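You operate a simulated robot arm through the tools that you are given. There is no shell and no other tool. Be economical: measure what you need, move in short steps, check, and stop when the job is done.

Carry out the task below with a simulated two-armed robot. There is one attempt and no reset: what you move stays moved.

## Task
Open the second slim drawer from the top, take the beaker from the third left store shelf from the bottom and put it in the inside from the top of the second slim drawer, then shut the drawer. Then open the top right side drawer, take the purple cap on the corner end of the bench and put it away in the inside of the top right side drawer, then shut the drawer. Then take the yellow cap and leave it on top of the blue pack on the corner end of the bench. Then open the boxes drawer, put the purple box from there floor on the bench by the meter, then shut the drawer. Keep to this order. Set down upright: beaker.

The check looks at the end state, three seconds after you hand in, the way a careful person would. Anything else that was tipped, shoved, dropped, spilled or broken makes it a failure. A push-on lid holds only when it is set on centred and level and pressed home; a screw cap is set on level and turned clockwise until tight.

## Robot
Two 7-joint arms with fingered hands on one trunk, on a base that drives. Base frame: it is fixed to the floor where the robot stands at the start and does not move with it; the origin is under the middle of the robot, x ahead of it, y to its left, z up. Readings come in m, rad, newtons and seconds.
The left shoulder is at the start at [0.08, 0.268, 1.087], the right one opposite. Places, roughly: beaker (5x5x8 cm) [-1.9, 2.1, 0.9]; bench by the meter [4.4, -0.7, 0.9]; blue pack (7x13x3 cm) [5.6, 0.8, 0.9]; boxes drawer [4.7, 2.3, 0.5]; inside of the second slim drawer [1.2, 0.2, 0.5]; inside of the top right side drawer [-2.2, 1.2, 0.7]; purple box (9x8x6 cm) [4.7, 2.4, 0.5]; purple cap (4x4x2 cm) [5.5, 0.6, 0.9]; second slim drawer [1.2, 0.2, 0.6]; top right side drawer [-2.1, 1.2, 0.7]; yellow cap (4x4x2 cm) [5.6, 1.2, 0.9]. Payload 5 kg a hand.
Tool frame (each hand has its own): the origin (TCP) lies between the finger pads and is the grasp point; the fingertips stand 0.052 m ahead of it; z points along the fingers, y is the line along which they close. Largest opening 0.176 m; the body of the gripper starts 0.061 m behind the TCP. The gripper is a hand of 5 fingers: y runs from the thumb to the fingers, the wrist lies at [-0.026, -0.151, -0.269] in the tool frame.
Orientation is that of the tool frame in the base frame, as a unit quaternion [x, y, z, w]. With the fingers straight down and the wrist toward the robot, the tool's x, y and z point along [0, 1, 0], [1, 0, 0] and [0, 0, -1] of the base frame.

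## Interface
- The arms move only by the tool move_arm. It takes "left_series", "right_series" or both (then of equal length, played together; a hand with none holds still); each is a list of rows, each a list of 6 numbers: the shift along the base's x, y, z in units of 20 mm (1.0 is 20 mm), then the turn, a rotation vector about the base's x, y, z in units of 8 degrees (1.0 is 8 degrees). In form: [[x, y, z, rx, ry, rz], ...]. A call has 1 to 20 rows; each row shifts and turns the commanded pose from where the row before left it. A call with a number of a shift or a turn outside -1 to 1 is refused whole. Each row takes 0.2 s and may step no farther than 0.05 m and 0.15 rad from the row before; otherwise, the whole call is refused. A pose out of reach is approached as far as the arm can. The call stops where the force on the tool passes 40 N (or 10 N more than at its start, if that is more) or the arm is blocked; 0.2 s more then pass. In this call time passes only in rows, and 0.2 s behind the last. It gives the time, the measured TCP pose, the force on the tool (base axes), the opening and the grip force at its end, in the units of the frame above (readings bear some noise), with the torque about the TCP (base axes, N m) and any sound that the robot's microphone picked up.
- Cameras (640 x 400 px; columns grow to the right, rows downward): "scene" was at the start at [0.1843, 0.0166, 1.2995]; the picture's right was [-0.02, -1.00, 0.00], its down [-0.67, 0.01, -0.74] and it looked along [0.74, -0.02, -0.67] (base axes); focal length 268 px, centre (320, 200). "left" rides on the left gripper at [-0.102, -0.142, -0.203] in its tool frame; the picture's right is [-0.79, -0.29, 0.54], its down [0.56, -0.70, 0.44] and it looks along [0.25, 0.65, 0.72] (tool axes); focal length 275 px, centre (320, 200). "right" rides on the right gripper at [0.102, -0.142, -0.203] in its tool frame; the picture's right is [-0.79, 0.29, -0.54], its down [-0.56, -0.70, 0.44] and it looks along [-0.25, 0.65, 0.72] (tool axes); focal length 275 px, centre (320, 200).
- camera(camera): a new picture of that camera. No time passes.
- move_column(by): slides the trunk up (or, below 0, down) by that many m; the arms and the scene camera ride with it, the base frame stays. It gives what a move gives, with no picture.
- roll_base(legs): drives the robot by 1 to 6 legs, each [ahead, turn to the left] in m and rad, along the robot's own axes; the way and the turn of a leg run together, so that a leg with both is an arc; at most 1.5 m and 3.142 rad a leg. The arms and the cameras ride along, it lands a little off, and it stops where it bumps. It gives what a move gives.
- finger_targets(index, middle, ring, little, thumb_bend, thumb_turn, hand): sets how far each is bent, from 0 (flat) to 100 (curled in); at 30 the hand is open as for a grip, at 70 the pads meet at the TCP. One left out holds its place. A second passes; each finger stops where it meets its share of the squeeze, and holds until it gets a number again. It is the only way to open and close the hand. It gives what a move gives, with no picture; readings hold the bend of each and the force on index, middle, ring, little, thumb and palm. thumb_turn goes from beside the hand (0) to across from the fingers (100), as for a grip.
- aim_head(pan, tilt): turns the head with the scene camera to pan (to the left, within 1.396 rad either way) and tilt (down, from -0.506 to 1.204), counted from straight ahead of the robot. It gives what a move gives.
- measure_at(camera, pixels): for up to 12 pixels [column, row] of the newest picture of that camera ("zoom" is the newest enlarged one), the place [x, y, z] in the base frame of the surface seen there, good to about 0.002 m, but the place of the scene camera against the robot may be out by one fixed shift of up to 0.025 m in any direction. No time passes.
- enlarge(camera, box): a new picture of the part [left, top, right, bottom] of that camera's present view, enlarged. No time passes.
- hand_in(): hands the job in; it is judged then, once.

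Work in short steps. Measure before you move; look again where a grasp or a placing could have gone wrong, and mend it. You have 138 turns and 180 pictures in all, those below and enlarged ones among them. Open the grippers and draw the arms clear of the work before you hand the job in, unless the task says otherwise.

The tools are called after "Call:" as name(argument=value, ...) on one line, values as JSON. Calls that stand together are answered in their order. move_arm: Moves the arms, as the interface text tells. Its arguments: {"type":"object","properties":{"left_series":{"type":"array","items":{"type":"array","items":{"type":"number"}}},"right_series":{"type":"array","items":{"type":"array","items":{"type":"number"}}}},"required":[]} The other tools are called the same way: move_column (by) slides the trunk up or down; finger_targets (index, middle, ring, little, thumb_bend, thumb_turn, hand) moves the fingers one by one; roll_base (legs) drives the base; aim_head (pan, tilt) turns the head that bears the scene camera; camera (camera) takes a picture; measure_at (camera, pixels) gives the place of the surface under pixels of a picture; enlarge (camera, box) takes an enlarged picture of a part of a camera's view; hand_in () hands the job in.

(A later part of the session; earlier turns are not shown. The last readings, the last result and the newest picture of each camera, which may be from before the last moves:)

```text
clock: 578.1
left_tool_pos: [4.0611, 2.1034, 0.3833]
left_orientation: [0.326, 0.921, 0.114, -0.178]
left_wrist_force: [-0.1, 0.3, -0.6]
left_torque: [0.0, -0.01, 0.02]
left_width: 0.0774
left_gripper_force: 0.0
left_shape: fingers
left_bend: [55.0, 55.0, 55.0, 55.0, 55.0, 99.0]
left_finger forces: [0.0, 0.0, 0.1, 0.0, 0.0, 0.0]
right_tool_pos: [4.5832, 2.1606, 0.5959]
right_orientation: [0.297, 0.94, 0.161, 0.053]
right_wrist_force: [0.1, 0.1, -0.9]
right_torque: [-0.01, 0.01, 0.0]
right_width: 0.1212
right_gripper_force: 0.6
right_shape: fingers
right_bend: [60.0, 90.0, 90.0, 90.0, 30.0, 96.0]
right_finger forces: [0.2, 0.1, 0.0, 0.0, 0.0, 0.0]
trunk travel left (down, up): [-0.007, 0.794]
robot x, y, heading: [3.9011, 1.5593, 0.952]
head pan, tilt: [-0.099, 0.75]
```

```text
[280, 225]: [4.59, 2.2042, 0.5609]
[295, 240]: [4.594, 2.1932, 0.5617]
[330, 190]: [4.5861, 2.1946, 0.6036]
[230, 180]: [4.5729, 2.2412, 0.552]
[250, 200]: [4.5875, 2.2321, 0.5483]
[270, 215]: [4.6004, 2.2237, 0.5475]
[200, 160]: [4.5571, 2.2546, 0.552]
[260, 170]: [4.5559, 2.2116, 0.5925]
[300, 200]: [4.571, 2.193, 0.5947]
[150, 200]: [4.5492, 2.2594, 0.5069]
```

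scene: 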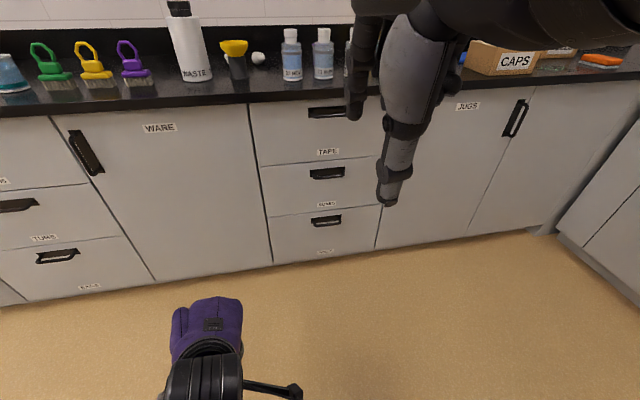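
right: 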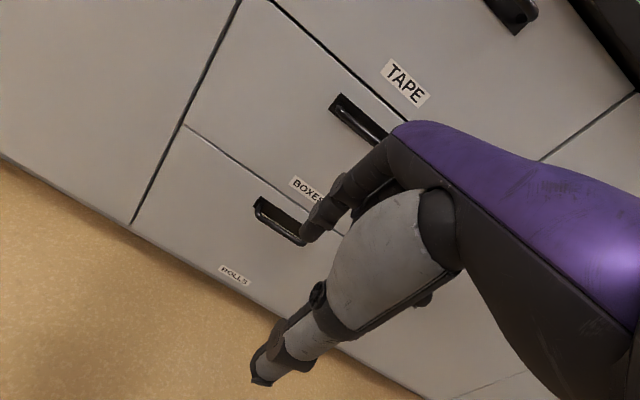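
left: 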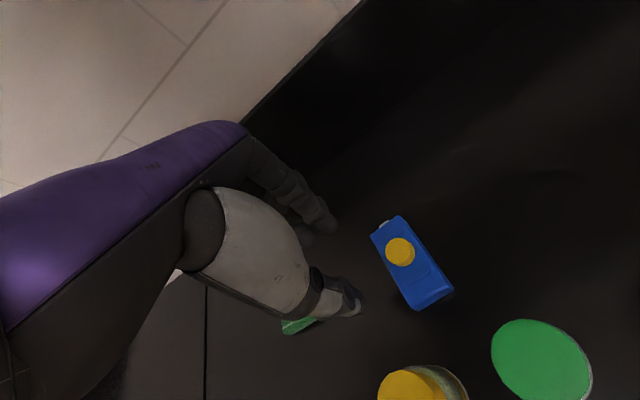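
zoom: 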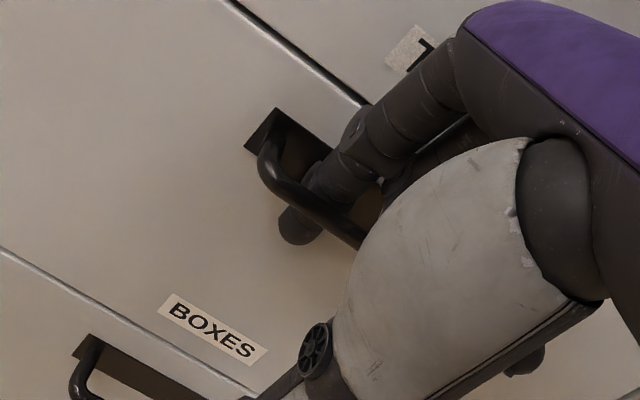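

The index is hooked behind the BOXES bar. I'll pull 18 cm with the arm and 11 cm with the base, then unhook upward and look.

Call:
move_arm(right_series=[[-0.1, -0.14, 0, 0, 0, 0], [-0.2, -0.28, 0, 0, 0, 0], [-0.35, -0.5, 0, 0, 0, 0], [-0.47, -0.65, 0, 0, 0, 0], [-0.47, -0.65, 0, 0, 0, 0], [-0.47, -0.65, 0, 0, 0, 0], [-0.47, -0.65, 0, 0, 0, 0], [-0.47, -0.65, 0, 0, 0, 0], [-0.47, -0.65, 0, 0, 0, 0], [-0.47, -0.65, 0, 0, 0, 0], [-0.47, -0.65, 0, 0, 0, 0], [-0.47, -0.65, 0, 0, 0, 0]])

Call:
roll_base(legs=[[-0.11, 0]])

Call:
move_arm(right_series=[[0.2, 0.26, 0, 0, 0, 0], [0, 0, 0.4, 0, 0, 0], [0, 0, 0.8, 0, 0, 0], [0, 0, 1, 0, 0, 0], [0, 0, 1, 0, 0, 0], [0, 0, 1, 0, 0, 0], [0, 0, 1, 0, 0, 0], [0, 0, 1, 0, 0, 0], [0, 0, 1, 0, 0, 0], [0, 0, 1, 0, 0, 0]])

Call:
camera(camera="right")

Call:
camera(camera="scene")

```text
clock: 580.7
left_tool_pos: [4.0614, 2.1045, 0.3849]
left_orientation: [0.327, 0.921, 0.114, -0.178]
left_wrist_force: [0.8, -0.2, -0.3]
left_torque: [0.02, 0.0, -0.01]
left_width: 0.0775
left_gripper_force: 0.1
left_shape: fingers
left_bend: [55.0, 55.0, 55.0, 55.0, 55.0, 99.0]
left_finger forces: [0.0, 0.0, 0.0, 0.0, 0.0, 0.0]
right_tool_pos: [4.484, 2.0242, 0.597]
right_orientation: [0.296, 0.94, 0.161, 0.053]
right_wrist_force: [-0.3, -0.5, 0.1]
right_torque: [0.01, 0.0, 0.02]
right_width: 0.1206
right_gripper_force: 0.2
right_shape: fingers
right_bend: [60.0, 90.0, 90.0, 90.0, 30.0, 96.0]
right_finger forces: [0.8, 0.1, 0.0, 0.0, 0.0, 0.0]
trunk travel left (down, up): [-0.007, 0.794]
robot x, y, heading: [3.9005, 1.5604, 0.948]
head pan, tilt: [-0.099, 0.75]
```

```text
clock: 582.1
left_tool_pos: [3.9973, 2.0122, 0.3832]
left_orientation: [0.326, 0.921, 0.114, -0.178]
left_wrist_force: [0.1, -0.2, -0.1]
left_torque: [-0.06, -0.01, -0.01]
left_width: 0.077
left_gripper_force: 0.0
left_shape: fingers
left_bend: [55.0, 55.0, 55.0, 55.0, 55.0, 99.0]
left_finger forces: [0.0, 0.0, 0.0, 0.0, 0.0, 0.0]
right_tool_pos: [4.4181, 1.9346, 0.5957]
right_orientation: [0.296, 0.94, 0.161, 0.052]
right_wrist_force: [-0.2, 1.0, -0.3]
right_torque: [0.05, 0.03, 0.0]
right_width: 0.1218
right_gripper_force: 0.2
right_shape: fingers
right_bend: [60.0, 90.0, 90.0, 90.0, 30.0, 96.0]
right_finger forces: [0.3, 0.0, 0.0, 0.0, 0.1, 0.1]
trunk travel left (down, up): [-0.007, 0.794]
robot x, y, heading: [3.8317, 1.4657, 0.948]
head pan, tilt: [-0.099, 0.75]
```

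```text
clock: 584.3
left_tool_pos: [3.9917, 2.0084, 0.3917]
left_orientation: [0.326, 0.921, 0.12, -0.177]
left_wrist_force: [-0.3, 1.1, -0.8]
left_torque: [-0.06, 0.03, 0.01]
left_width: 0.0774
left_gripper_force: 0.1
left_shape: fingers
left_bend: [55.0, 55.0, 55.0, 55.0, 55.0, 99.0]
left_finger forces: [0.1, 0.0, 0.0, 0.0, 0.1, 0.0]
right_tool_pos: [4.42, 1.9325, 0.7706]
right_orientation: [0.296, 0.939, 0.167, 0.056]
right_wrist_force: [0.2, -0.4, 0.6]
right_torque: [0.04, 0.02, 0.01]
right_width: 0.1212
right_gripper_force: 0.1
right_shape: fingers
right_bend: [60.0, 90.0, 90.0, 90.0, 30.0, 96.0]
right_finger forces: [0.0, 0.0, 0.0, 0.1, 0.0, 0.0]
trunk travel left (down, up): [-0.007, 0.794]
robot x, y, heading: [3.8313, 1.4658, 0.953]
head pan, tilt: [-0.099, 0.75]
```

```text
44 pictures are left
```

right: 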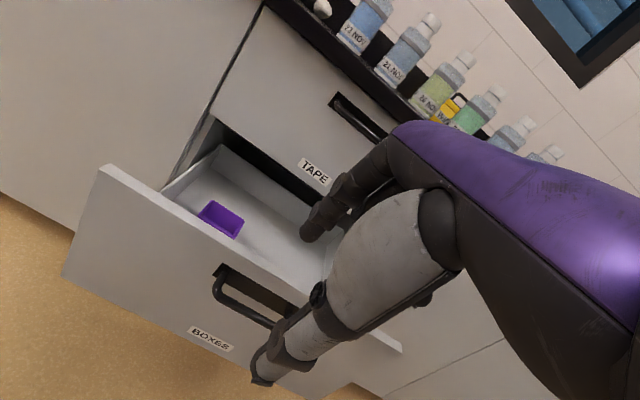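

```text
43 pictures are left
```

scene: 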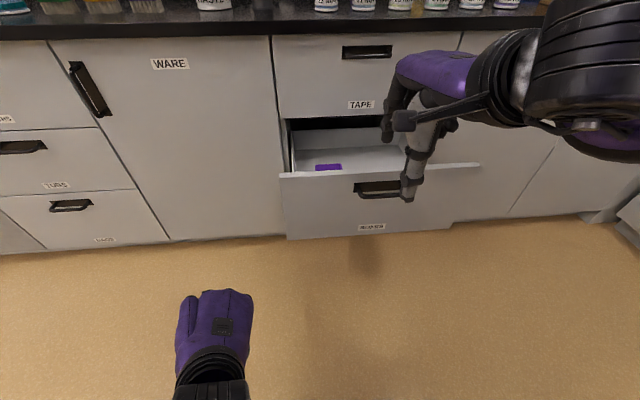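

The drawer is open about 29 cm and the purple box is visible at (222,218). I'll measure the box, drawer floor and panel, and open the hand.

Call:
measure_at(camera="right", pixels=[[212, 202], [244, 219], [235, 237], [200, 212], [222, 218], [230, 205], [260, 245], [180, 205], [105, 172], [200, 232], [280, 275], [190, 185]])

Call:
finger_targets(hand="right", index=42, middle=42, ring=42, little=42, thumb_bend=44)

Call:
enlarge(camera="right", box=[150, 140, 310, 280])

```text
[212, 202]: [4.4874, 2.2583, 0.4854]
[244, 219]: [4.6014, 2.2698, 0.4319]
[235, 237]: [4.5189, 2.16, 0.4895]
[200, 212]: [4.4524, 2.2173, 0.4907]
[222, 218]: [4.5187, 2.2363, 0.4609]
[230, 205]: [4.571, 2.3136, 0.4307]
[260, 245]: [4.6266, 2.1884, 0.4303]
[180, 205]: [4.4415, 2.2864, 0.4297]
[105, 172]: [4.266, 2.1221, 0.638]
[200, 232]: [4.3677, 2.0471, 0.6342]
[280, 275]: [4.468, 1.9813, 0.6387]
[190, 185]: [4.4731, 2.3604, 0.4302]
```

```text
clock: 585.3
left_tool_pos: [3.9927, 2.0096, 0.3894]
left_orientation: [0.326, 0.921, 0.119, -0.176]
left_wrist_force: [0.3, 0.7, 0.4]
left_torque: [0.01, 0.02, -0.01]
left_width: 0.0772
left_gripper_force: 0.0
left_shape: fingers
left_bend: [55.0, 55.0, 55.0, 55.0, 55.0, 99.0]
left_finger forces: [0.0, 0.0, 0.0, 0.1, 0.0, 0.1]
right_tool_pos: [4.42, 1.9318, 0.7704]
right_orientation: [0.295, 0.939, 0.168, 0.056]
right_wrist_force: [-0.3, 0.8, 0.3]
right_torque: [-0.02, 0.0, -0.01]
right_width: 0.1307
right_gripper_force: 0.1
right_shape: fingers
right_bend: [42.0, 42.0, 42.0, 42.0, 44.0, 97.0]
right_finger forces: [0.0, 0.1, 0.1, 0.0, 0.0, 0.0]
trunk travel left (down, up): [-0.007, 0.794]
robot x, y, heading: [3.834, 1.4688, 0.949]
head pan, tilt: [-0.099, 0.75]
```

```text
2.86 times, centred on (230, 210) of right
```

zoom: 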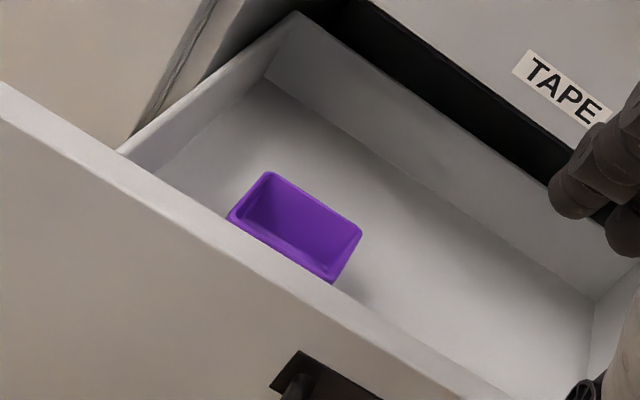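

The purple box is an open tray: rim z 0.49, back edge f 4.459, centre about f 4.419, r 2.351. I'll drive in 0.2 m and bring the hand above it with less pitch.

Call:
roll_base(legs=[[0.2, 0]])

Call:
move_arm(right_series=[[-0.34, 0.905, 0, -0.135, 0.098, 0], [-0.34, 0.905, -0.3, -0.135, 0.098, 0], [-0.34, 0.905, -0.4, -0.135, 0.098, 0], [-0.34, 0.905, -0.4, -0.135, 0.098, 0], [-0.34, 0.905, -0.4, -0.135, 0.098, 0], [-0.34, 0.905, -0.4, -0.135, 0.098, 0]])

Call:
camera(camera="right")

Call:
measure_at(camera="right", pixels=[[300, 260], [270, 250], [280, 280], [260, 270], [290, 240], [250, 260], [240, 280], [300, 290], [270, 300], [280, 230], [310, 250], [230, 250]])

```text
clock: 587.2
left_tool_pos: [4.1099, 2.171, 0.3911]
left_orientation: [0.326, 0.921, 0.12, -0.177]
left_wrist_force: [0.2, -0.3, 0.3]
left_torque: [0.02, 0.0, -0.04]
left_width: 0.0774
left_gripper_force: 0.0
left_shape: fingers
left_bend: [55.0, 55.0, 55.0, 55.0, 55.0, 99.0]
left_finger forces: [0.0, 0.0, 0.0, 0.0, 0.0, 0.1]
right_tool_pos: [4.5372, 2.0956, 0.7702]
right_orientation: [0.296, 0.939, 0.167, 0.055]
right_wrist_force: [-0.3, -0.5, 0.5]
right_torque: [-0.01, -0.03, -0.01]
right_width: 0.1303
right_gripper_force: 0.2
right_shape: fingers
right_bend: [42.0, 42.0, 42.0, 42.0, 44.0, 97.0]
right_finger forces: [0.0, 0.1, 0.1, 0.1, 0.1, 0.1]
trunk travel left (down, up): [-0.007, 0.794]
robot x, y, heading: [3.9527, 1.632, 0.946]
head pan, tilt: [-0.099, 0.75]
```

```text
clock: 588.0
left_tool_pos: [4.1043, 2.1624, 0.4057]
left_orientation: [0.323, 0.921, 0.134, -0.174]
left_wrist_force: [-0.1, 0.2, 0.4]
left_torque: [-0.02, -0.02, 0.0]
left_width: 0.0772
left_gripper_force: 0.0
left_shape: fingers
left_bend: [55.0, 55.0, 55.0, 55.0, 55.0, 99.0]
left_finger forces: [0.0, 0.0, 0.0, 0.0, 0.0, 0.0]
right_tool_pos: [4.5088, 2.1174, 0.7848]
right_orientation: [0.296, 0.941, 0.158, 0.052]
right_wrist_force: [-8.1, -9.9, 3.4]
right_torque: [0.44, -0.46, -0.19]
right_width: 0.1309
right_gripper_force: 5.9
right_shape: fingers
right_bend: [42.0, 44.0, 42.0, 42.0, 44.0, 97.0]
right_finger forces: [0.0, 11.9, 0.1, 0.0, 0.0, 0.0]
trunk travel left (down, up): [-0.007, 0.794]
robot x, y, heading: [3.9539, 1.6303, 0.947]
head pan, tilt: [-0.099, 0.75]
stopped in row 3 (right hand): the force on the tool passed its limit at 63 N (the readings are from after the stop); the commanded pose is now the measured one
```

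```text
41 pictures are left
```

right: 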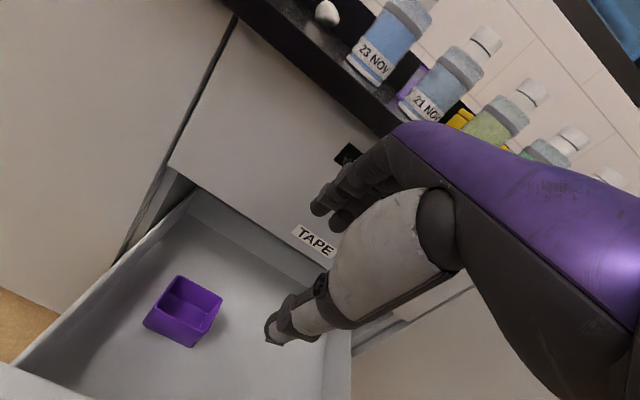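

```text
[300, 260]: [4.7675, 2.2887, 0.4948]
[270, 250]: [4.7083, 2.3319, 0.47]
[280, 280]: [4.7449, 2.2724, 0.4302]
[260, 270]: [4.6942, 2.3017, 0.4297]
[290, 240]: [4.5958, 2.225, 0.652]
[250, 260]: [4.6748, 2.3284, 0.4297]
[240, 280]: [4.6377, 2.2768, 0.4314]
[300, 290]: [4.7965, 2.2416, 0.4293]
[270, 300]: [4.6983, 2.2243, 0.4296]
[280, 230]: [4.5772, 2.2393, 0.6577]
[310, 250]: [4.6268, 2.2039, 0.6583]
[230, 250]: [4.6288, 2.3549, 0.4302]
```

The fingertips touched the TAPE front above, so I must go down first and then slide under. I'll measure the box corners, close the hand a bit, and align sideways with a small step back.

Call:
measure_at(camera="right", pixels=[[180, 278], [220, 297], [193, 343], [147, 323], [177, 320], [168, 300], [206, 320], [200, 288]])

Call:
move_arm(right_series=[[-0.3, -0.4, 0, 0, 0, 0], [-0.5, -0.3, 0, 0, 0, 0], [-0.81, 0.586, 0, -0.1, 0.07, 0], [-0.81, 0.586, 0, -0.2, 0.15, 0], [-0.81, 0.586, 0, -0.2, 0.15, 0]])

Call:
finger_targets(hand="right", index=47, middle=47, ring=47, little=47, thumb_bend=45)

```text
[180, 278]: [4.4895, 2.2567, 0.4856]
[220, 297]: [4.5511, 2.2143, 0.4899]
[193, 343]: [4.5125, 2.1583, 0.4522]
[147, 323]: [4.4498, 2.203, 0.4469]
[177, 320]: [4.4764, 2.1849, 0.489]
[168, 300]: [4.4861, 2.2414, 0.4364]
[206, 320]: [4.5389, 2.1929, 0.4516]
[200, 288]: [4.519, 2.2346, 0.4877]
```

```text
clock: 589.1
left_tool_pos: [4.1044, 2.1646, 0.4051]
left_orientation: [0.323, 0.921, 0.132, -0.174]
left_wrist_force: [0.4, -1.1, 0.1]
left_torque: [0.05, 0.05, 0.01]
left_width: 0.0775
left_gripper_force: 0.1
left_shape: fingers
left_bend: [55.0, 55.0, 55.0, 55.0, 55.0, 99.0]
left_finger forces: [0.0, 0.0, 0.1, 0.0, 0.0, 0.1]
right_tool_pos: [4.446, 2.1391, 0.782]
right_orientation: [0.298, 0.947, 0.117, 0.038]
right_wrist_force: [-0.2, -2.3, -0.4]
right_torque: [0.13, 0.09, 0.04]
right_width: 0.1308
right_gripper_force: 0.1
right_shape: fingers
right_bend: [42.0, 42.0, 42.0, 42.0, 44.0, 97.0]
right_finger forces: [0.1, 0.0, 0.0, 0.0, 0.0, 0.0]
trunk travel left (down, up): [-0.007, 0.794]
robot x, y, heading: [3.9513, 1.6333, 0.947]
head pan, tilt: [-0.099, 0.75]
```

```text
clock: 590.1
left_tool_pos: [4.1045, 2.1636, 0.4038]
left_orientation: [0.323, 0.921, 0.133, -0.173]
left_wrist_force: [0.1, -0.4, -0.4]
left_torque: [0.0, -0.01, 0.01]
left_width: 0.0774
left_gripper_force: 0.2
left_shape: fingers
left_bend: [55.0, 55.0, 55.0, 55.0, 55.0, 99.0]
left_finger forces: [0.1, 0.0, 0.0, 0.1, 0.1, 0.0]
right_tool_pos: [4.4437, 2.1398, 0.7834]
right_orientation: [0.299, 0.947, 0.116, 0.038]
right_wrist_force: [-0.2, -0.1, 0.0]
right_torque: [-0.02, 0.03, 0.07]
right_width: 0.1178
right_gripper_force: 0.0
right_shape: fingers
right_bend: [47.0, 47.0, 47.0, 47.0, 45.0, 97.0]
right_finger forces: [0.0, 0.0, 0.0, 0.0, 0.0, 0.0]
trunk travel left (down, up): [-0.007, 0.794]
robot x, y, heading: [3.9507, 1.6321, 0.948]
head pan, tilt: [-0.099, 0.75]
```

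The box rim spans f 4.39–4.46, r 2.314–2.39. I'll descend, slide under the TAPE front, lower around the box, grip it and lift 6 cm to check.

Call:
move_arm(right_series=[[0, 0, -0.7, 0, 0, 0], [0, 0, -1, 0, 0, 0], [0, 0, -1, 0, 0, 0], [0, 0, -1, 0, 0, 0], [0, 0, -1, 0, 0, 0], [0, 0, -1, 0, 0, 0], [0, 0, -1, 0, 0, 0], [0, 0, -1, 0, 0, 0], [0, 0, -1, 0, 0, 0], [0, 0, -0.45, 0, 0, 0], [0.45, 0.53, 0, 0, 0, 0], [0.62, 0.79, 0, 0, 0, 0], [0.62, 0.79, 0, 0, 0, 0], [0.62, 0.79, 0, 0, 0, 0], [0.43, 0.55, 0, 0, 0, 0], [0, 0, -0.75, 0, 0, 0], [0, 0, -1, 0, 0, 0], [0, 0, -1, 0, 0, 0], [0, 0, -1, 0, 0, 0], [0, 0, -0.9, 0, 0, 0]])

Call:
finger_targets(hand="right", index=62, middle=62, ring=62, little=62, thumb_bend=62)

Call:
move_arm(right_series=[[0, 0, 0.4, 0, 0, 0], [0, 0, 0.8, 0, 0, 0], [0, 0, 1, 0, 0, 0], [0, 0, 0.8, 0, 0, 0]])

Call:
camera(camera="right")

```text
clock: 593.2
left_tool_pos: [4.1008, 2.1593, 0.4129]
left_orientation: [0.322, 0.921, 0.139, -0.171]
left_wrist_force: [-1.2, 0.8, -0.4]
left_torque: [-0.06, -0.15, -0.04]
left_width: 0.0774
left_gripper_force: 0.1
left_shape: fingers
left_bend: [55.0, 55.0, 55.0, 55.0, 55.0, 99.0]
left_finger forces: [0.1, 0.1, 0.0, 0.1, 0.1, 0.0]
right_tool_pos: [4.4798, 2.1864, 0.6111]
right_orientation: [0.294, 0.947, 0.124, 0.04]
right_wrist_force: [-0.5, 0.6, 1.9]
right_torque: [-0.17, -0.05, -0.08]
right_width: 0.1175
right_gripper_force: 0.0
right_shape: fingers
right_bend: [47.0, 47.0, 47.0, 47.0, 45.0, 97.0]
right_finger forces: [0.0, 0.0, 0.0, 0.0, 0.0, 0.0]
trunk travel left (down, up): [-0.007, 0.794]
robot x, y, heading: [3.9521, 1.6341, 0.948]
head pan, tilt: [-0.099, 0.75]
stopped in row 15 (right hand): the force on the tool passed its limit at 47 N (the readings are from after the stop); the commanded pose is now the measured one
```

```text
clock: 594.2
left_tool_pos: [4.1007, 2.159, 0.4113]
left_orientation: [0.322, 0.921, 0.138, -0.172]
left_wrist_force: [0.0, 0.3, 0.0]
left_torque: [0.0, 0.02, -0.03]
left_width: 0.0772
left_gripper_force: 0.0
left_shape: fingers
left_bend: [55.0, 55.0, 55.0, 55.0, 55.0, 99.0]
left_finger forces: [0.0, 0.2, 0.0, 0.0, 0.0, 0.0]
right_tool_pos: [4.4805, 2.188, 0.6096]
right_orientation: [0.294, 0.947, 0.122, 0.039]
right_wrist_force: [0.6, -0.6, 0.4]
right_torque: [0.0, 0.02, -0.03]
right_width: 0.047
right_gripper_force: 0.2
right_shape: fingers
right_bend: [62.0, 62.0, 62.0, 62.0, 62.0, 99.0]
right_finger forces: [0.1, 0.0, 0.1, 0.0, 0.0, 0.1]
trunk travel left (down, up): [-0.007, 0.794]
robot x, y, heading: [3.9486, 1.6336, 0.954]
head pan, tilt: [-0.099, 0.75]
```

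```text
clock: 595.2
left_tool_pos: [4.1007, 2.1597, 0.4114]
left_orientation: [0.322, 0.921, 0.139, -0.171]
left_wrist_force: [-0.2, 0.3, 0.2]
left_torque: [-0.01, 0.0, 0.0]
left_width: 0.0774
left_gripper_force: 0.1
left_shape: fingers
left_bend: [55.0, 55.0, 55.0, 55.0, 55.0, 99.0]
left_finger forces: [0.0, 0.1, 0.0, 0.0, 0.0, 0.0]
right_tool_pos: [4.4809, 2.1887, 0.669]
right_orientation: [0.296, 0.946, 0.123, 0.039]
right_wrist_force: [0.2, -0.7, 0.4]
right_torque: [0.03, -0.03, -0.01]
right_width: 0.0471
right_gripper_force: 0.1
right_shape: fingers
right_bend: [62.0, 62.0, 62.0, 62.0, 62.0, 99.0]
right_finger forces: [0.0, 0.0, 0.1, 0.1, 0.1, 0.0]
trunk travel left (down, up): [-0.007, 0.794]
robot x, y, heading: [3.9514, 1.6313, 0.952]
head pan, tilt: [-0.099, 0.75]
```

```text
40 pictures are left
```

right: 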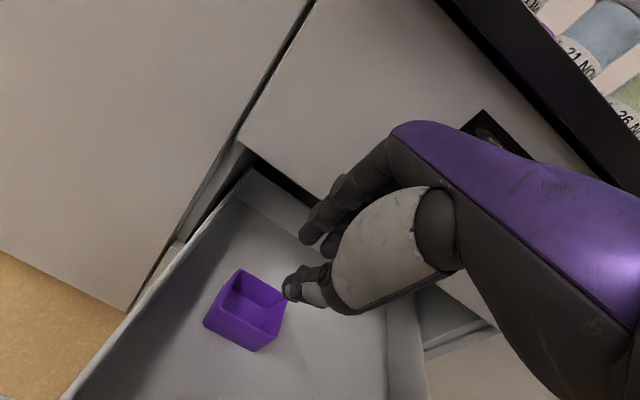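

The hand back meets the TAPE front before it reaches the box. I'll use the thumb against the inside of the panel to pull the drawer further out by backing up, then look again.

Call:
move_arm(right_series=[[0, 0, -0.7, 0, 0, 0], [0, 0, -0.8, 0, 0, 0]])

Call:
roll_base(legs=[[-0.19, 0]])

Call:
move_arm(right_series=[[0.3, 0.4, 0.5, 0, 0, 0], [0.3, 0.4, 1, 0, 0, 0], [0, 0, 1, 0, 0, 0], [0, 0, 1, 0, 0, 0]])

Call:
finger_targets(hand="right", index=47, middle=47, ring=47, little=47, thumb_bend=46)

Call:
camera(camera="right")

Call:
measure_at(camera="right", pixels=[[240, 300], [250, 310], [260, 320], [230, 320], [245, 330], [260, 340], [220, 300], [270, 300], [215, 340], [280, 330], [200, 330], [235, 350]])

```text
clock: 595.8
left_tool_pos: [4.1009, 2.1596, 0.4101]
left_orientation: [0.322, 0.921, 0.138, -0.171]
left_wrist_force: [-0.1, 1.0, -0.7]
left_torque: [0.02, -0.01, -0.01]
left_width: 0.0773
left_gripper_force: 0.1
left_shape: fingers
left_bend: [55.0, 55.0, 55.0, 55.0, 55.0, 99.0]
left_finger forces: [0.1, 0.0, 0.0, 0.0, 0.1, 0.0]
right_tool_pos: [4.4806, 2.1887, 0.6391]
right_orientation: [0.295, 0.947, 0.122, 0.039]
right_wrist_force: [0.1, 0.0, -0.5]
right_torque: [-0.02, -0.01, -0.02]
right_width: 0.0471
right_gripper_force: 0.0
right_shape: fingers
right_bend: [62.0, 62.0, 62.0, 62.0, 62.0, 99.0]
right_finger forces: [0.0, 0.0, 0.0, 0.0, 0.1, 0.0]
trunk travel left (down, up): [-0.007, 0.794]
robot x, y, heading: [3.9511, 1.632, 0.951]
head pan, tilt: [-0.099, 0.75]
```

```text
clock: 597.7
left_tool_pos: [3.9871, 2.0023, 0.4109]
left_orientation: [0.321, 0.921, 0.138, -0.171]
left_wrist_force: [-0.3, 0.1, -0.7]
left_torque: [-0.01, 0.02, -0.03]
left_width: 0.0774
left_gripper_force: 0.0
left_shape: fingers
left_bend: [55.0, 55.0, 55.0, 55.0, 55.0, 99.0]
left_finger forces: [0.1, 0.0, 0.0, 0.1, 0.1, 0.0]
right_tool_pos: [4.3685, 2.0314, 0.6395]
right_orientation: [0.295, 0.947, 0.123, 0.039]
right_wrist_force: [0.5, 0.8, -0.8]
right_torque: [0.04, 0.02, 0.03]
right_width: 0.0463
right_gripper_force: 0.1
right_shape: fingers
right_bend: [62.0, 62.0, 62.0, 62.0, 62.0, 99.0]
right_finger forces: [0.0, 0.1, 0.1, 0.1, 0.0, 0.0]
trunk travel left (down, up): [-0.007, 0.794]
robot x, y, heading: [3.8349, 1.475, 0.946]
head pan, tilt: [-0.099, 0.75]
```

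```text
clock: 598.7
left_tool_pos: [3.9873, 1.9984, 0.4161]
left_orientation: [0.323, 0.919, 0.144, -0.172]
left_wrist_force: [0.3, 0.2, 0.1]
left_torque: [0.07, 0.02, 0.03]
left_width: 0.0773
left_gripper_force: 0.0
left_shape: fingers
left_bend: [55.0, 55.0, 55.0, 55.0, 55.0, 99.0]
left_finger forces: [0.0, 0.0, 0.1, 0.0, 0.1, 0.1]
right_tool_pos: [4.3751, 2.0409, 0.7208]
right_orientation: [0.295, 0.946, 0.129, 0.041]
right_wrist_force: [0.5, -0.8, 0.4]
right_torque: [-0.01, 0.0, -0.03]
right_width: 0.0464
right_gripper_force: 0.1
right_shape: fingers
right_bend: [62.0, 62.0, 62.0, 62.0, 62.0, 99.0]
right_finger forces: [0.0, 0.1, 0.0, 0.0, 0.0, 0.0]
trunk travel left (down, up): [-0.007, 0.794]
robot x, y, heading: [3.8336, 1.476, 0.951]
head pan, tilt: [-0.099, 0.75]
```

```text
clock: 599.7
left_tool_pos: [3.9867, 1.9957, 0.4161]
left_orientation: [0.324, 0.919, 0.143, -0.172]
left_wrist_force: [-0.7, -0.3, 0.1]
left_torque: [-0.01, 0.0, -0.03]
left_width: 0.0774
left_gripper_force: 0.1
left_shape: fingers
left_bend: [55.0, 55.0, 55.0, 55.0, 55.0, 99.0]
left_finger forces: [0.1, 0.0, 0.0, 0.1, 0.0, 0.1]
right_tool_pos: [4.3754, 2.0405, 0.7198]
right_orientation: [0.295, 0.946, 0.128, 0.041]
right_wrist_force: [0.1, -0.6, -0.1]
right_torque: [0.01, 0.01, 0.02]
right_width: 0.1145
right_gripper_force: 0.1
right_shape: fingers
right_bend: [47.0, 47.0, 47.0, 47.0, 46.0, 98.0]
right_finger forces: [0.0, 0.0, 0.0, 0.0, 0.0, 0.1]
trunk travel left (down, up): [-0.007, 0.794]
robot x, y, heading: [3.8362, 1.4754, 0.95]
head pan, tilt: [-0.099, 0.75]
```

```text
39 pictures are left
```

right: 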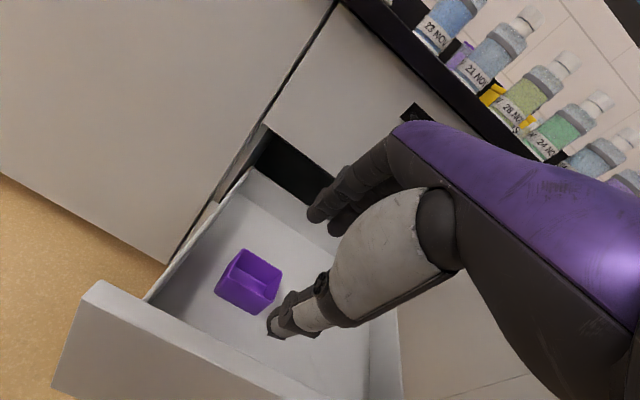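

```text
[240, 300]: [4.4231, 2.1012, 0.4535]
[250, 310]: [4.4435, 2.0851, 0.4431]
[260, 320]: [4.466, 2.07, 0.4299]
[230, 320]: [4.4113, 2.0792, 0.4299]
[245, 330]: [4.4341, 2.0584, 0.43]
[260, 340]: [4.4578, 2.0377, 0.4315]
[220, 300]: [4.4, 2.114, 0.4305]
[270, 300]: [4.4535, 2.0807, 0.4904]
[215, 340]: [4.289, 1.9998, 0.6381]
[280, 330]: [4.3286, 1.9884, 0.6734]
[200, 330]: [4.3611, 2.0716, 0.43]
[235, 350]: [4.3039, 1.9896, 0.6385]
```

The drawer is now further out: the box centre is at f 4.331, r 2.352, clear of the TAPE front. I'll drive in 11 cm, descend around the box, grip and lift it out.

Call:
roll_base(legs=[[0.112, 0]])

Call:
move_arm(right_series=[[0, 0, -0.65, 0, 0, 0], [0, 0, -1, 0, 0, 0], [0, 0, -1, 0, 0, 0], [0, 0, -1, 0, 0, 0], [0, 0, -1, 0, 0, 0], [0, 0, -1, 0, 0, 0], [0, 0, -1, 0, 0, 0], [0, 0, -1, 0, 0, 0], [0, 0, -1, 0, 0, 0], [0, 0, -1, 0, 0, 0], [0, 0, -0.8, 0, 0, 0]])

Call:
finger_targets(hand="right", index=64, middle=64, ring=64, little=64, thumb_bend=64)

Call:
move_arm(right_series=[[0, 0, 0.3, 0, 0, 0], [0, 0, 0.6, 0, 0, 0], [0, 0, 1, 0, 0, 0], [0, 0, 1, 0, 0, 0], [0, 0, 1, 0, 0, 0], [0, 0, 1, 0, 0, 0], [0, 0, 1, 0, 0, 0], [0, 0, 1, 0, 0, 0], [0, 0, 1, 0, 0, 0], [0, 0, 1, 0, 0, 0], [0, 0, 1, 0, 0, 0], [0, 0, 1, 0, 0, 0], [0, 0, 1, 0, 0, 0], [0, 0, 1, 0, 0, 0], [0, 0, 1, 0, 0, 0], [0, 0, 1, 0, 0, 0], [0, 0, 1, 0, 0, 0], [0, 0, 1, 0, 0, 0]])

Call:
camera(camera="right")

```text
clock: 601.1
left_tool_pos: [4.0518, 2.0877, 0.4139]
left_orientation: [0.324, 0.92, 0.143, -0.17]
left_wrist_force: [0.4, 0.3, 0.9]
left_torque: [-0.04, 0.01, -0.01]
left_width: 0.0776
left_gripper_force: 0.1
left_shape: fingers
left_bend: [55.0, 55.0, 55.0, 55.0, 55.0, 99.0]
left_finger forces: [0.0, 0.1, 0.0, 0.0, 0.0, 0.0]
right_tool_pos: [4.4394, 2.1323, 0.7205]
right_orientation: [0.295, 0.946, 0.129, 0.041]
right_wrist_force: [-2.1, 0.7, 1.0]
right_torque: [-0.16, -0.25, -0.1]
right_width: 0.1147
right_gripper_force: 0.0
right_shape: fingers
right_bend: [47.0, 47.0, 47.0, 47.0, 46.0, 98.0]
right_finger forces: [0.0, 0.1, 0.0, 0.0, 0.1, 0.0]
trunk travel left (down, up): [-0.007, 0.794]
robot x, y, heading: [3.901, 1.564, 0.943]
head pan, tilt: [-0.099, 0.75]
```

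```text
clock: 603.5
left_tool_pos: [4.0532, 2.0813, 0.4147]
left_orientation: [0.327, 0.918, 0.146, -0.173]
left_wrist_force: [-0.3, -0.4, -0.2]
left_torque: [0.0, 0.02, 0.02]
left_width: 0.0772
left_gripper_force: 0.2
left_shape: fingers
left_bend: [55.0, 55.0, 55.0, 55.0, 55.0, 99.0]
left_finger forces: [0.0, 0.0, 0.0, 0.0, 0.0, 0.1]
right_tool_pos: [4.4345, 2.1223, 0.5206]
right_orientation: [0.295, 0.945, 0.135, 0.043]
right_wrist_force: [-1.0, 0.2, 0.1]
right_torque: [-0.03, 0.01, 0.0]
right_width: 0.1149
right_gripper_force: 0.1
right_shape: fingers
right_bend: [47.0, 47.0, 47.0, 47.0, 46.0, 98.0]
right_finger forces: [0.0, 0.1, 0.0, 0.0, 0.0, 0.0]
trunk travel left (down, up): [-0.007, 0.794]
robot x, y, heading: [3.9015, 1.5659, 0.947]
head pan, tilt: [-0.099, 0.75]
```

```text
clock: 604.5
left_tool_pos: [4.0531, 2.0808, 0.4164]
left_orientation: [0.328, 0.917, 0.146, -0.173]
left_wrist_force: [-0.3, -0.9, -0.5]
left_torque: [0.02, -0.02, -0.03]
left_width: 0.0772
left_gripper_force: 0.1
left_shape: fingers
left_bend: [55.0, 55.0, 55.0, 55.0, 55.0, 99.0]
left_finger forces: [0.0, 0.1, 0.1, 0.0, 0.1, 0.1]
right_tool_pos: [4.4342, 2.122, 0.5237]
right_orientation: [0.294, 0.945, 0.136, 0.043]
right_wrist_force: [2.9, -1.7, 18.4]
right_torque: [-0.59, 0.05, 0.17]
right_width: 0.0788
right_gripper_force: 26.9
right_shape: fingers
right_bend: [58.0, 60.0, 60.0, 64.0, 54.0, 98.0]
right_finger forces: [10.9, 9.2, 7.9, 0.0, 26.1, 0.0]
trunk travel left (down, up): [-0.007, 0.794]
robot x, y, heading: [3.905, 1.5688, 0.941]
head pan, tilt: [-0.099, 0.75]
```

```text
clock: 608.3
left_tool_pos: [4.0514, 2.0811, 0.4162]
left_orientation: [0.327, 0.917, 0.145, -0.174]
left_wrist_force: [0.7, -0.1, 0.2]
left_torque: [0.0, -0.01, -0.02]
left_width: 0.0774
left_gripper_force: 0.1
left_shape: fingers
left_bend: [55.0, 55.0, 55.0, 55.0, 55.0, 99.0]
left_finger forces: [0.0, 0.1, 0.1, 0.0, 0.0, 0.1]
right_tool_pos: [4.4351, 2.1242, 0.8611]
right_orientation: [0.295, 0.945, 0.135, 0.044]
right_wrist_force: [-0.2, 0.2, -0.6]
right_torque: [0.02, 0.02, -0.02]
right_width: 0.0787
right_gripper_force: 22.1
right_shape: fingers
right_bend: [58.0, 60.0, 61.0, 64.0, 54.0, 98.0]
right_finger forces: [9.2, 7.3, 4.2, 0.0, 21.5, 0.0]
trunk travel left (down, up): [-0.007, 0.794]
robot x, y, heading: [3.9014, 1.5638, 0.947]
head pan, tilt: [-0.099, 0.75]
```

```text
38 pictures are left
```

right: 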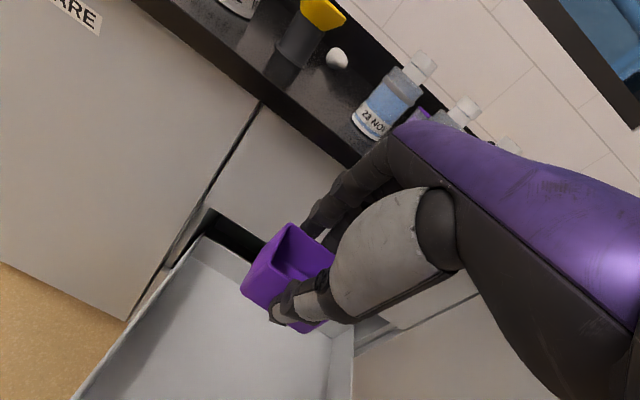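

The box is out and held firmly. I'll raise the trunk, back off, and drive round to face the bench by the meter, then look.

Call:
move_column(by=0.36)

Call:
roll_base(legs=[[-0.1, 0], [0, -1.574], [0.6, 0], [0, -1.571], [1.25, 0], [0, 1.571]])

Call:
aim_head(pan=-0.15, tilt=0.65)

Call:
camera(camera="scene")

Call:
camera(camera="right")

Call:
measure_at(camera="scene", pixels=[[240, 200], [280, 200], [320, 200], [360, 200], [400, 200], [240, 240], [280, 240], [320, 240], [360, 240], [400, 240], [300, 160], [360, 160]])

```text
clock: 611.8
left_tool_pos: [4.0348, 2.0927, 0.7725]
left_orientation: [0.332, 0.909, 0.159, -0.195]
left_wrist_force: [-0.1, 0.3, 0.3]
left_torque: [0.0, 0.05, 0.01]
left_width: 0.0774
left_gripper_force: 0.0
left_shape: fingers
left_bend: [55.0, 55.0, 55.0, 55.0, 55.0, 99.0]
left_finger forces: [0.0, 0.0, 0.0, 0.1, 0.1, 0.0]
right_tool_pos: [4.4353, 2.1239, 1.219]
right_orientation: [0.295, 0.945, 0.135, 0.043]
right_wrist_force: [-0.4, 1.0, -1.1]
right_torque: [-0.01, 0.06, 0.02]
right_width: 0.0786
right_gripper_force: 21.4
right_shape: fingers
right_bend: [58.0, 60.0, 61.0, 64.0, 54.0, 98.0]
right_finger forces: [9.3, 7.4, 4.4, 0.0, 21.5, 0.0]
trunk travel left (down, up): [-0.367, 0.434]
robot x, y, heading: [3.9035, 1.5656, 0.946]
head pan, tilt: [-0.099, 0.75]
```

```text
clock: 643.0
left_tool_pos: [4.0745, -0.0189, 0.7739]
left_orientation: [0.886, 0.394, 0.243, -0.019]
left_wrist_force: [0.0, -0.5, -0.5]
left_torque: [-0.02, 0.01, 0.03]
left_width: 0.0774
left_gripper_force: 0.1
left_shape: fingers
left_bend: [55.0, 55.0, 55.0, 55.0, 55.0, 99.0]
left_finger forces: [0.0, 0.1, 0.0, 0.1, 0.1, 0.0]
right_tool_pos: [4.0972, -0.4177, 1.219]
right_orientation: [0.885, 0.444, 0.063, 0.127]
right_wrist_force: [0.0, -0.2, -2.3]
right_torque: [0.03, -0.01, 0.0]
right_width: 0.0772
right_gripper_force: 19.5
right_shape: fingers
right_bend: [59.0, 61.0, 62.0, 64.0, 54.0, 98.0]
right_finger forces: [8.6, 6.8, 4.0, 0.1, 19.5, 0.0]
trunk travel left (down, up): [-0.367, 0.434]
robot x, y, heading: [3.5515, 0.1213, -0.66]
head pan, tilt: [-0.099, 0.75]
```

```text
clock: 643.7
left_tool_pos: [4.0647, -0.0126, 0.7824]
left_orientation: [0.884, 0.396, 0.248, -0.013]
left_wrist_force: [-0.8, 1.3, 0.8]
left_torque: [-0.09, -0.11, -0.04]
left_width: 0.0775
left_gripper_force: 0.1
left_shape: fingers
left_bend: [55.0, 55.0, 55.0, 55.0, 55.0, 99.0]
left_finger forces: [0.1, 0.0, 0.1, 0.0, 0.1, 0.1]
right_tool_pos: [4.0801, -0.4053, 1.232]
right_orientation: [0.883, 0.444, 0.068, 0.135]
right_wrist_force: [-2.7, 1.9, 0.6]
right_torque: [-0.17, -0.08, -0.07]
right_width: 0.0773
right_gripper_force: 20.7
right_shape: fingers
right_bend: [59.0, 61.0, 62.0, 64.0, 54.0, 98.0]
right_finger forces: [9.3, 7.0, 4.1, 0.0, 20.3, 0.1]
trunk travel left (down, up): [-0.367, 0.434]
robot x, y, heading: [3.5463, 0.1218, -0.659]
head pan, tilt: [-0.15, 0.649]
```

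```text
37 pictures are left
```

scene: 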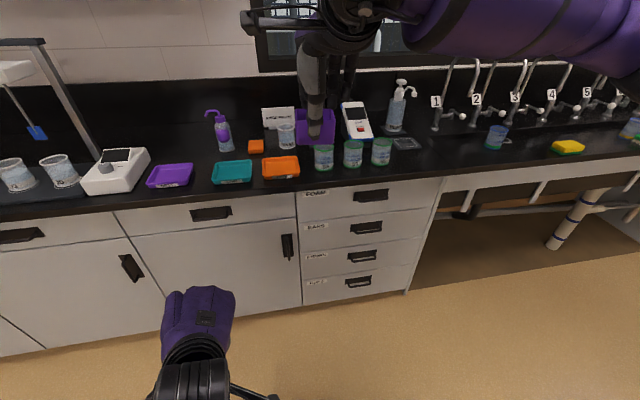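

```text
36 pictures are left
```

right: 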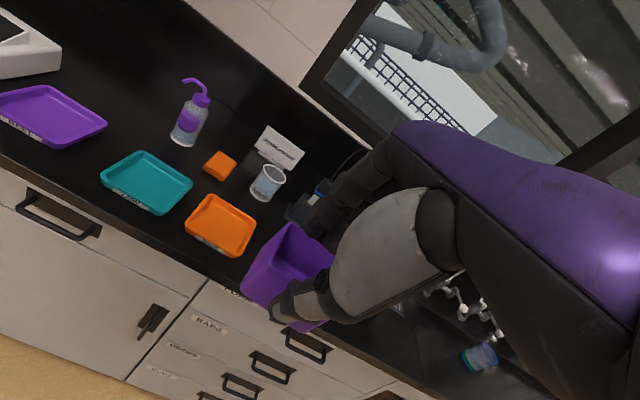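

```text
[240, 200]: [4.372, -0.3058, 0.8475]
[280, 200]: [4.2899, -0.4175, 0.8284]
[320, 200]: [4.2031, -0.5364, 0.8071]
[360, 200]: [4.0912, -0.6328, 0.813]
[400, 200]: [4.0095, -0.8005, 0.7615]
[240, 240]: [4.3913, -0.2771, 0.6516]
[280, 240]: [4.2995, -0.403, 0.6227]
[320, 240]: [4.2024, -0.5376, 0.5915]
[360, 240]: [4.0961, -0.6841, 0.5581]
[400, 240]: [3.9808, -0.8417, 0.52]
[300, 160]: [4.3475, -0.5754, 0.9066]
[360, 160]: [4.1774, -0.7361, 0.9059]
```

The meter is at about (356,120) in the scene, with three small jars in front and a beaker and sign to its left. I'll measure those to find the free patch near (4.4, -0.7).

Call:
enlarge(camera="scene", box=[240, 90, 420, 200])

Call:
measure_at(camera="scene", pixels=[[346, 136], [348, 110], [370, 136], [324, 150], [352, 148], [382, 147], [287, 143], [280, 118], [338, 150], [300, 148], [305, 140], [340, 120]])

Call:
measure_at(camera="right", pixels=[[290, 215], [297, 208], [315, 200], [268, 195], [280, 150], [220, 215], [250, 260], [262, 225], [295, 170], [300, 190]])

```text
3.56 times, centred on (330, 145) of scene
```

zoom: 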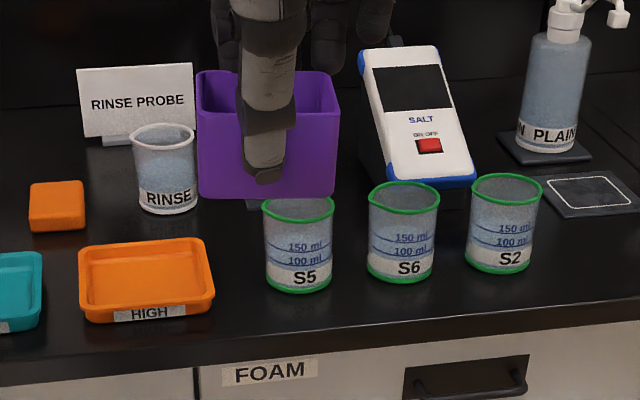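

```text
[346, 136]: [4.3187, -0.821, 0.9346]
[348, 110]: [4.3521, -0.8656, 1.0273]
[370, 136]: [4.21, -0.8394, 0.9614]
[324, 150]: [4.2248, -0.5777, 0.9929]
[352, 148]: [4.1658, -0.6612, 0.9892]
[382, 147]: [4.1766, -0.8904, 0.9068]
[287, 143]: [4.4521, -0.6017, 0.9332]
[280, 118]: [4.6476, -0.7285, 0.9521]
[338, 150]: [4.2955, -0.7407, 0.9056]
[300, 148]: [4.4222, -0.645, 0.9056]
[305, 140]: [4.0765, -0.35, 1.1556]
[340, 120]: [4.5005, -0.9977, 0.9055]
```

```text
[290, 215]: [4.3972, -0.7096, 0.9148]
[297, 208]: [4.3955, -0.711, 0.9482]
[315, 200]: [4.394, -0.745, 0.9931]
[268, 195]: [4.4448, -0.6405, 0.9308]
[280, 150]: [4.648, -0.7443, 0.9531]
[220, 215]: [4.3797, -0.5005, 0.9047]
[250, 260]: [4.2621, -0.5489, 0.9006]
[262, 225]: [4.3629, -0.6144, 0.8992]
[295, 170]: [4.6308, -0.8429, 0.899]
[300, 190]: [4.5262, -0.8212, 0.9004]
```

The held box hides the key spot. I'll swing the hand right by 20 cm and measure a grid over the area around (4.4, -0.7).

Call:
move_arm(right_series=[[-0.3, -0.4, 0, 0, 0, 0], [-0.586, -0.81, 0, 0, 0, 0], [-0.586, -0.81, 0, 0, 0, 0], [-0.586, -0.81, 0, 0, 0, 0], [-0.586, -0.81, 0, 0, 0, 0], [-0.586, -0.81, 0, 0, 0, 0], [-0.586, -0.81, 0, 0, 0, 0], [-0.586, -0.81, 0, 0, 0, 0], [-0.586, -0.81, 0, 0, 0, 0], [-0.586, -0.81, 0, 0, 0, 0], [-0.586, -0.81, 0, 0, 0, 0]])

Call:
enlarge(camera="scene", box=[240, 90, 420, 200])

Call:
measure_at(camera="zoom", pixels=[[215, 190], [245, 190], [275, 190], [305, 190], [335, 190], [365, 190], [230, 160], [270, 160], [310, 160], [350, 160], [260, 120], [320, 120]])

Call:
measure_at(camera="zoom", pixels=[[200, 200], [230, 210], [250, 230], [230, 140], [290, 140], [340, 140], [375, 150], [385, 185], [200, 130], [360, 120], [300, 100], [340, 205]])

```text
clock: 646.1
left_tool_pos: [4.0652, -0.014, 0.7806]
left_orientation: [0.885, 0.394, 0.246, -0.014]
left_wrist_force: [-0.3, 0.0, 1.0]
left_torque: [0.05, -0.02, 0.03]
left_width: 0.0775
left_gripper_force: 0.1
left_shape: fingers
left_bend: [55.0, 55.0, 55.0, 55.0, 55.0, 99.0]
left_finger forces: [0.1, 0.0, 0.0, 0.0, 0.0, 0.0]
right_tool_pos: [3.9592, -0.5771, 1.229]
right_orientation: [0.884, 0.444, 0.066, 0.133]
right_wrist_force: [-0.3, -0.9, -1.9]
right_torque: [0.1, -0.11, 0.05]
right_width: 0.0771
right_gripper_force: 19.9
right_shape: fingers
right_bend: [59.0, 61.0, 62.0, 64.0, 54.0, 98.0]
right_finger forces: [9.4, 6.9, 3.9, 0.1, 20.1, 0.1]
trunk travel left (down, up): [-0.367, 0.434]
robot x, y, heading: [3.5479, 0.1259, -0.662]
head pan, tilt: [-0.15, 0.649]
```

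```text
3.56 times, centred on (330, 145) of scene
```

zoom: 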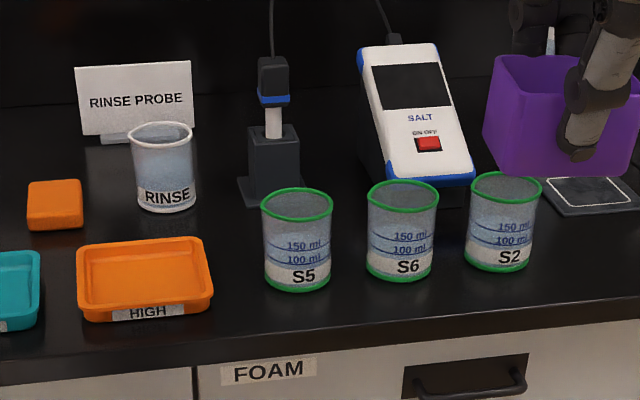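

```text
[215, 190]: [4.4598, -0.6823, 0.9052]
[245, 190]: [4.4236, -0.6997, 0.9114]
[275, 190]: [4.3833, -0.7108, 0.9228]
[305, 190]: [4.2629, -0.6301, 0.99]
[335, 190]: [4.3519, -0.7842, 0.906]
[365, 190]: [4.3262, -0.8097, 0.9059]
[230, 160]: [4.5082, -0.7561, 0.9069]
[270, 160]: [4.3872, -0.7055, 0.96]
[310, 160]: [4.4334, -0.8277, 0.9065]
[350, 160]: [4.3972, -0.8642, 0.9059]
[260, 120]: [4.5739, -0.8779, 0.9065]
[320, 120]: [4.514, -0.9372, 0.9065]
```

```text
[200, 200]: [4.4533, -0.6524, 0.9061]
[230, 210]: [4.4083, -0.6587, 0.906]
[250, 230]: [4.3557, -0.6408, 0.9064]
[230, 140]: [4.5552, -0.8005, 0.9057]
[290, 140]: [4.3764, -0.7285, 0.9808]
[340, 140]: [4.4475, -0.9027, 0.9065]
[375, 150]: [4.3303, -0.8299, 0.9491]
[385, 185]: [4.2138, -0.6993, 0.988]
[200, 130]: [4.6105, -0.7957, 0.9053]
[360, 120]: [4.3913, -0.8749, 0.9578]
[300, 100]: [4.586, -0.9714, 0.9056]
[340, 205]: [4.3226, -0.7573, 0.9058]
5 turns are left
```

A probe stand occupies the centre spot, so the clear bench area is right of jar S2 near the meter, around f 1.62, r 3.80. I'll turn slightly right, drive in and bring the box above it.

Call:
roll_base(legs=[[0, -0.265], [0.3, 0]])

Call:
move_arm(right_series=[[0.5, -0.02, -0.5, 0, 0, 0], [0.836, -0.043, -0.93, 0, 0, 0], [0.836, -0.043, -0.93, 0, 0, 0], [0.836, -0.043, -0.93, 0, 0, 0], [0.836, -0.043, -0.93, 0, 0, 0], [0.836, -0.043, -0.93, 0, 0, 0], [0.836, -0.043, -0.93, 0, 0, 0], [0.33, -0.02, -0.4, 0, 0, 0]])

Call:
camera(camera="right")

Call:
camera(camera="scene")

Call:
measure_at(camera="right", pixels=[[240, 260], [220, 280], [250, 300], [200, 250], [230, 230], [260, 240], [210, 310], [180, 280], [240, 330], [270, 330], [160, 230], [280, 200]])

```text
clock: 649.9
left_tool_pos: [4.1952, -0.3804, 0.7805]
left_orientation: [0.928, 0.278, 0.247, 0.018]
left_wrist_force: [0.0, -0.3, 0.0]
left_torque: [0.0, 0.02, 0.03]
left_width: 0.0776
left_gripper_force: 0.0
left_shape: fingers
left_bend: [55.0, 55.0, 55.0, 55.0, 55.0, 99.0]
left_finger forces: [0.1, 0.0, 0.1, 0.1, 0.0, 0.1]
right_tool_pos: [3.948, -0.897, 1.2277]
right_orientation: [0.934, 0.325, 0.047, 0.14]
right_wrist_force: [0.7, -1.1, -2.1]
right_torque: [0.01, 0.04, -0.01]
right_width: 0.0774
right_gripper_force: 19.8
right_shape: fingers
right_bend: [59.0, 61.0, 62.0, 64.0, 54.0, 98.0]
right_finger forces: [9.3, 6.8, 3.9, 0.0, 19.9, 0.1]
trunk travel left (down, up): [-0.367, 0.434]
robot x, y, heading: [3.7289, -0.1162, -0.916]
head pan, tilt: [-0.15, 0.649]
```

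```text
clock: 651.7
left_tool_pos: [4.1895, -0.3719, 0.7862]
left_orientation: [0.928, 0.278, 0.248, 0.024]
left_wrist_force: [0.4, -0.3, 0.9]
left_torque: [0.0, 0.02, 0.02]
left_width: 0.0778
left_gripper_force: 0.1
left_shape: fingers
left_bend: [55.0, 55.0, 55.0, 55.0, 55.0, 99.0]
left_finger forces: [0.0, 0.0, 0.0, 0.1, 0.0, 0.0]
right_tool_pos: [4.0543, -0.891, 1.1077]
right_orientation: [0.933, 0.326, 0.049, 0.147]
right_wrist_force: [0.8, -0.2, -0.4]
right_torque: [-0.02, 0.09, -0.05]
right_width: 0.0772
right_gripper_force: 20.6
right_shape: fingers
right_bend: [59.0, 61.0, 62.0, 64.0, 55.0, 98.0]
right_finger forces: [9.4, 7.0, 4.1, 0.1, 20.5, 0.0]
trunk travel left (down, up): [-0.367, 0.434]
robot x, y, heading: [3.7272, -0.1131, -0.92]
head pan, tilt: [-0.15, 0.649]
```

```text
33 pictures are left
```

right: 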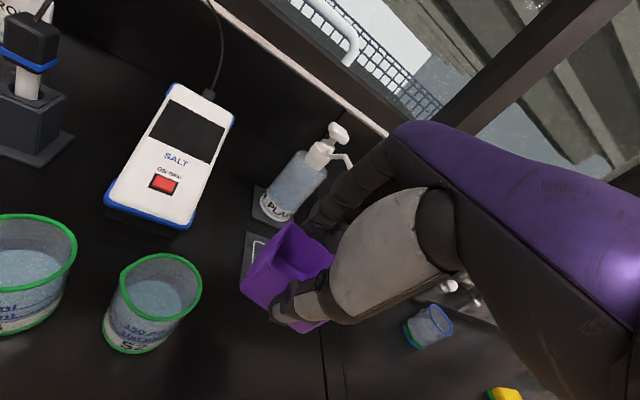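

```text
32 pictures are left
```

scene: 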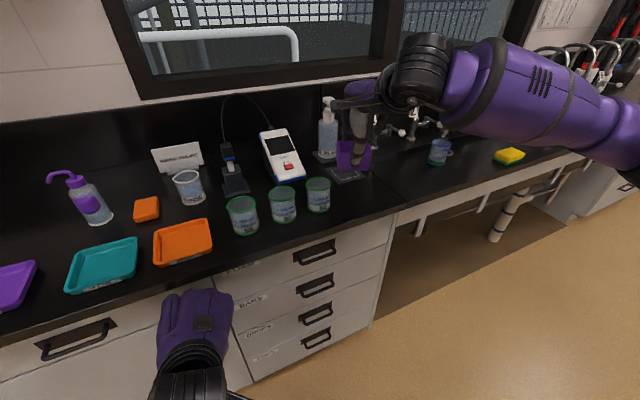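

```text
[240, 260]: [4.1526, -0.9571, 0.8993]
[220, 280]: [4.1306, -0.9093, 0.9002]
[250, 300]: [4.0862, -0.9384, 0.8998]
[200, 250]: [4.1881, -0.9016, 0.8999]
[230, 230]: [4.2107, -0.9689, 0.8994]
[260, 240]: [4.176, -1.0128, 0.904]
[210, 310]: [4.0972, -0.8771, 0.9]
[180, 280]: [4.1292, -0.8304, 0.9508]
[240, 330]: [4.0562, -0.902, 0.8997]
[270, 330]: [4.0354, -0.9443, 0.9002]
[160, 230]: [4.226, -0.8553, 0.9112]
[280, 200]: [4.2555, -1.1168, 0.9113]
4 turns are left
```

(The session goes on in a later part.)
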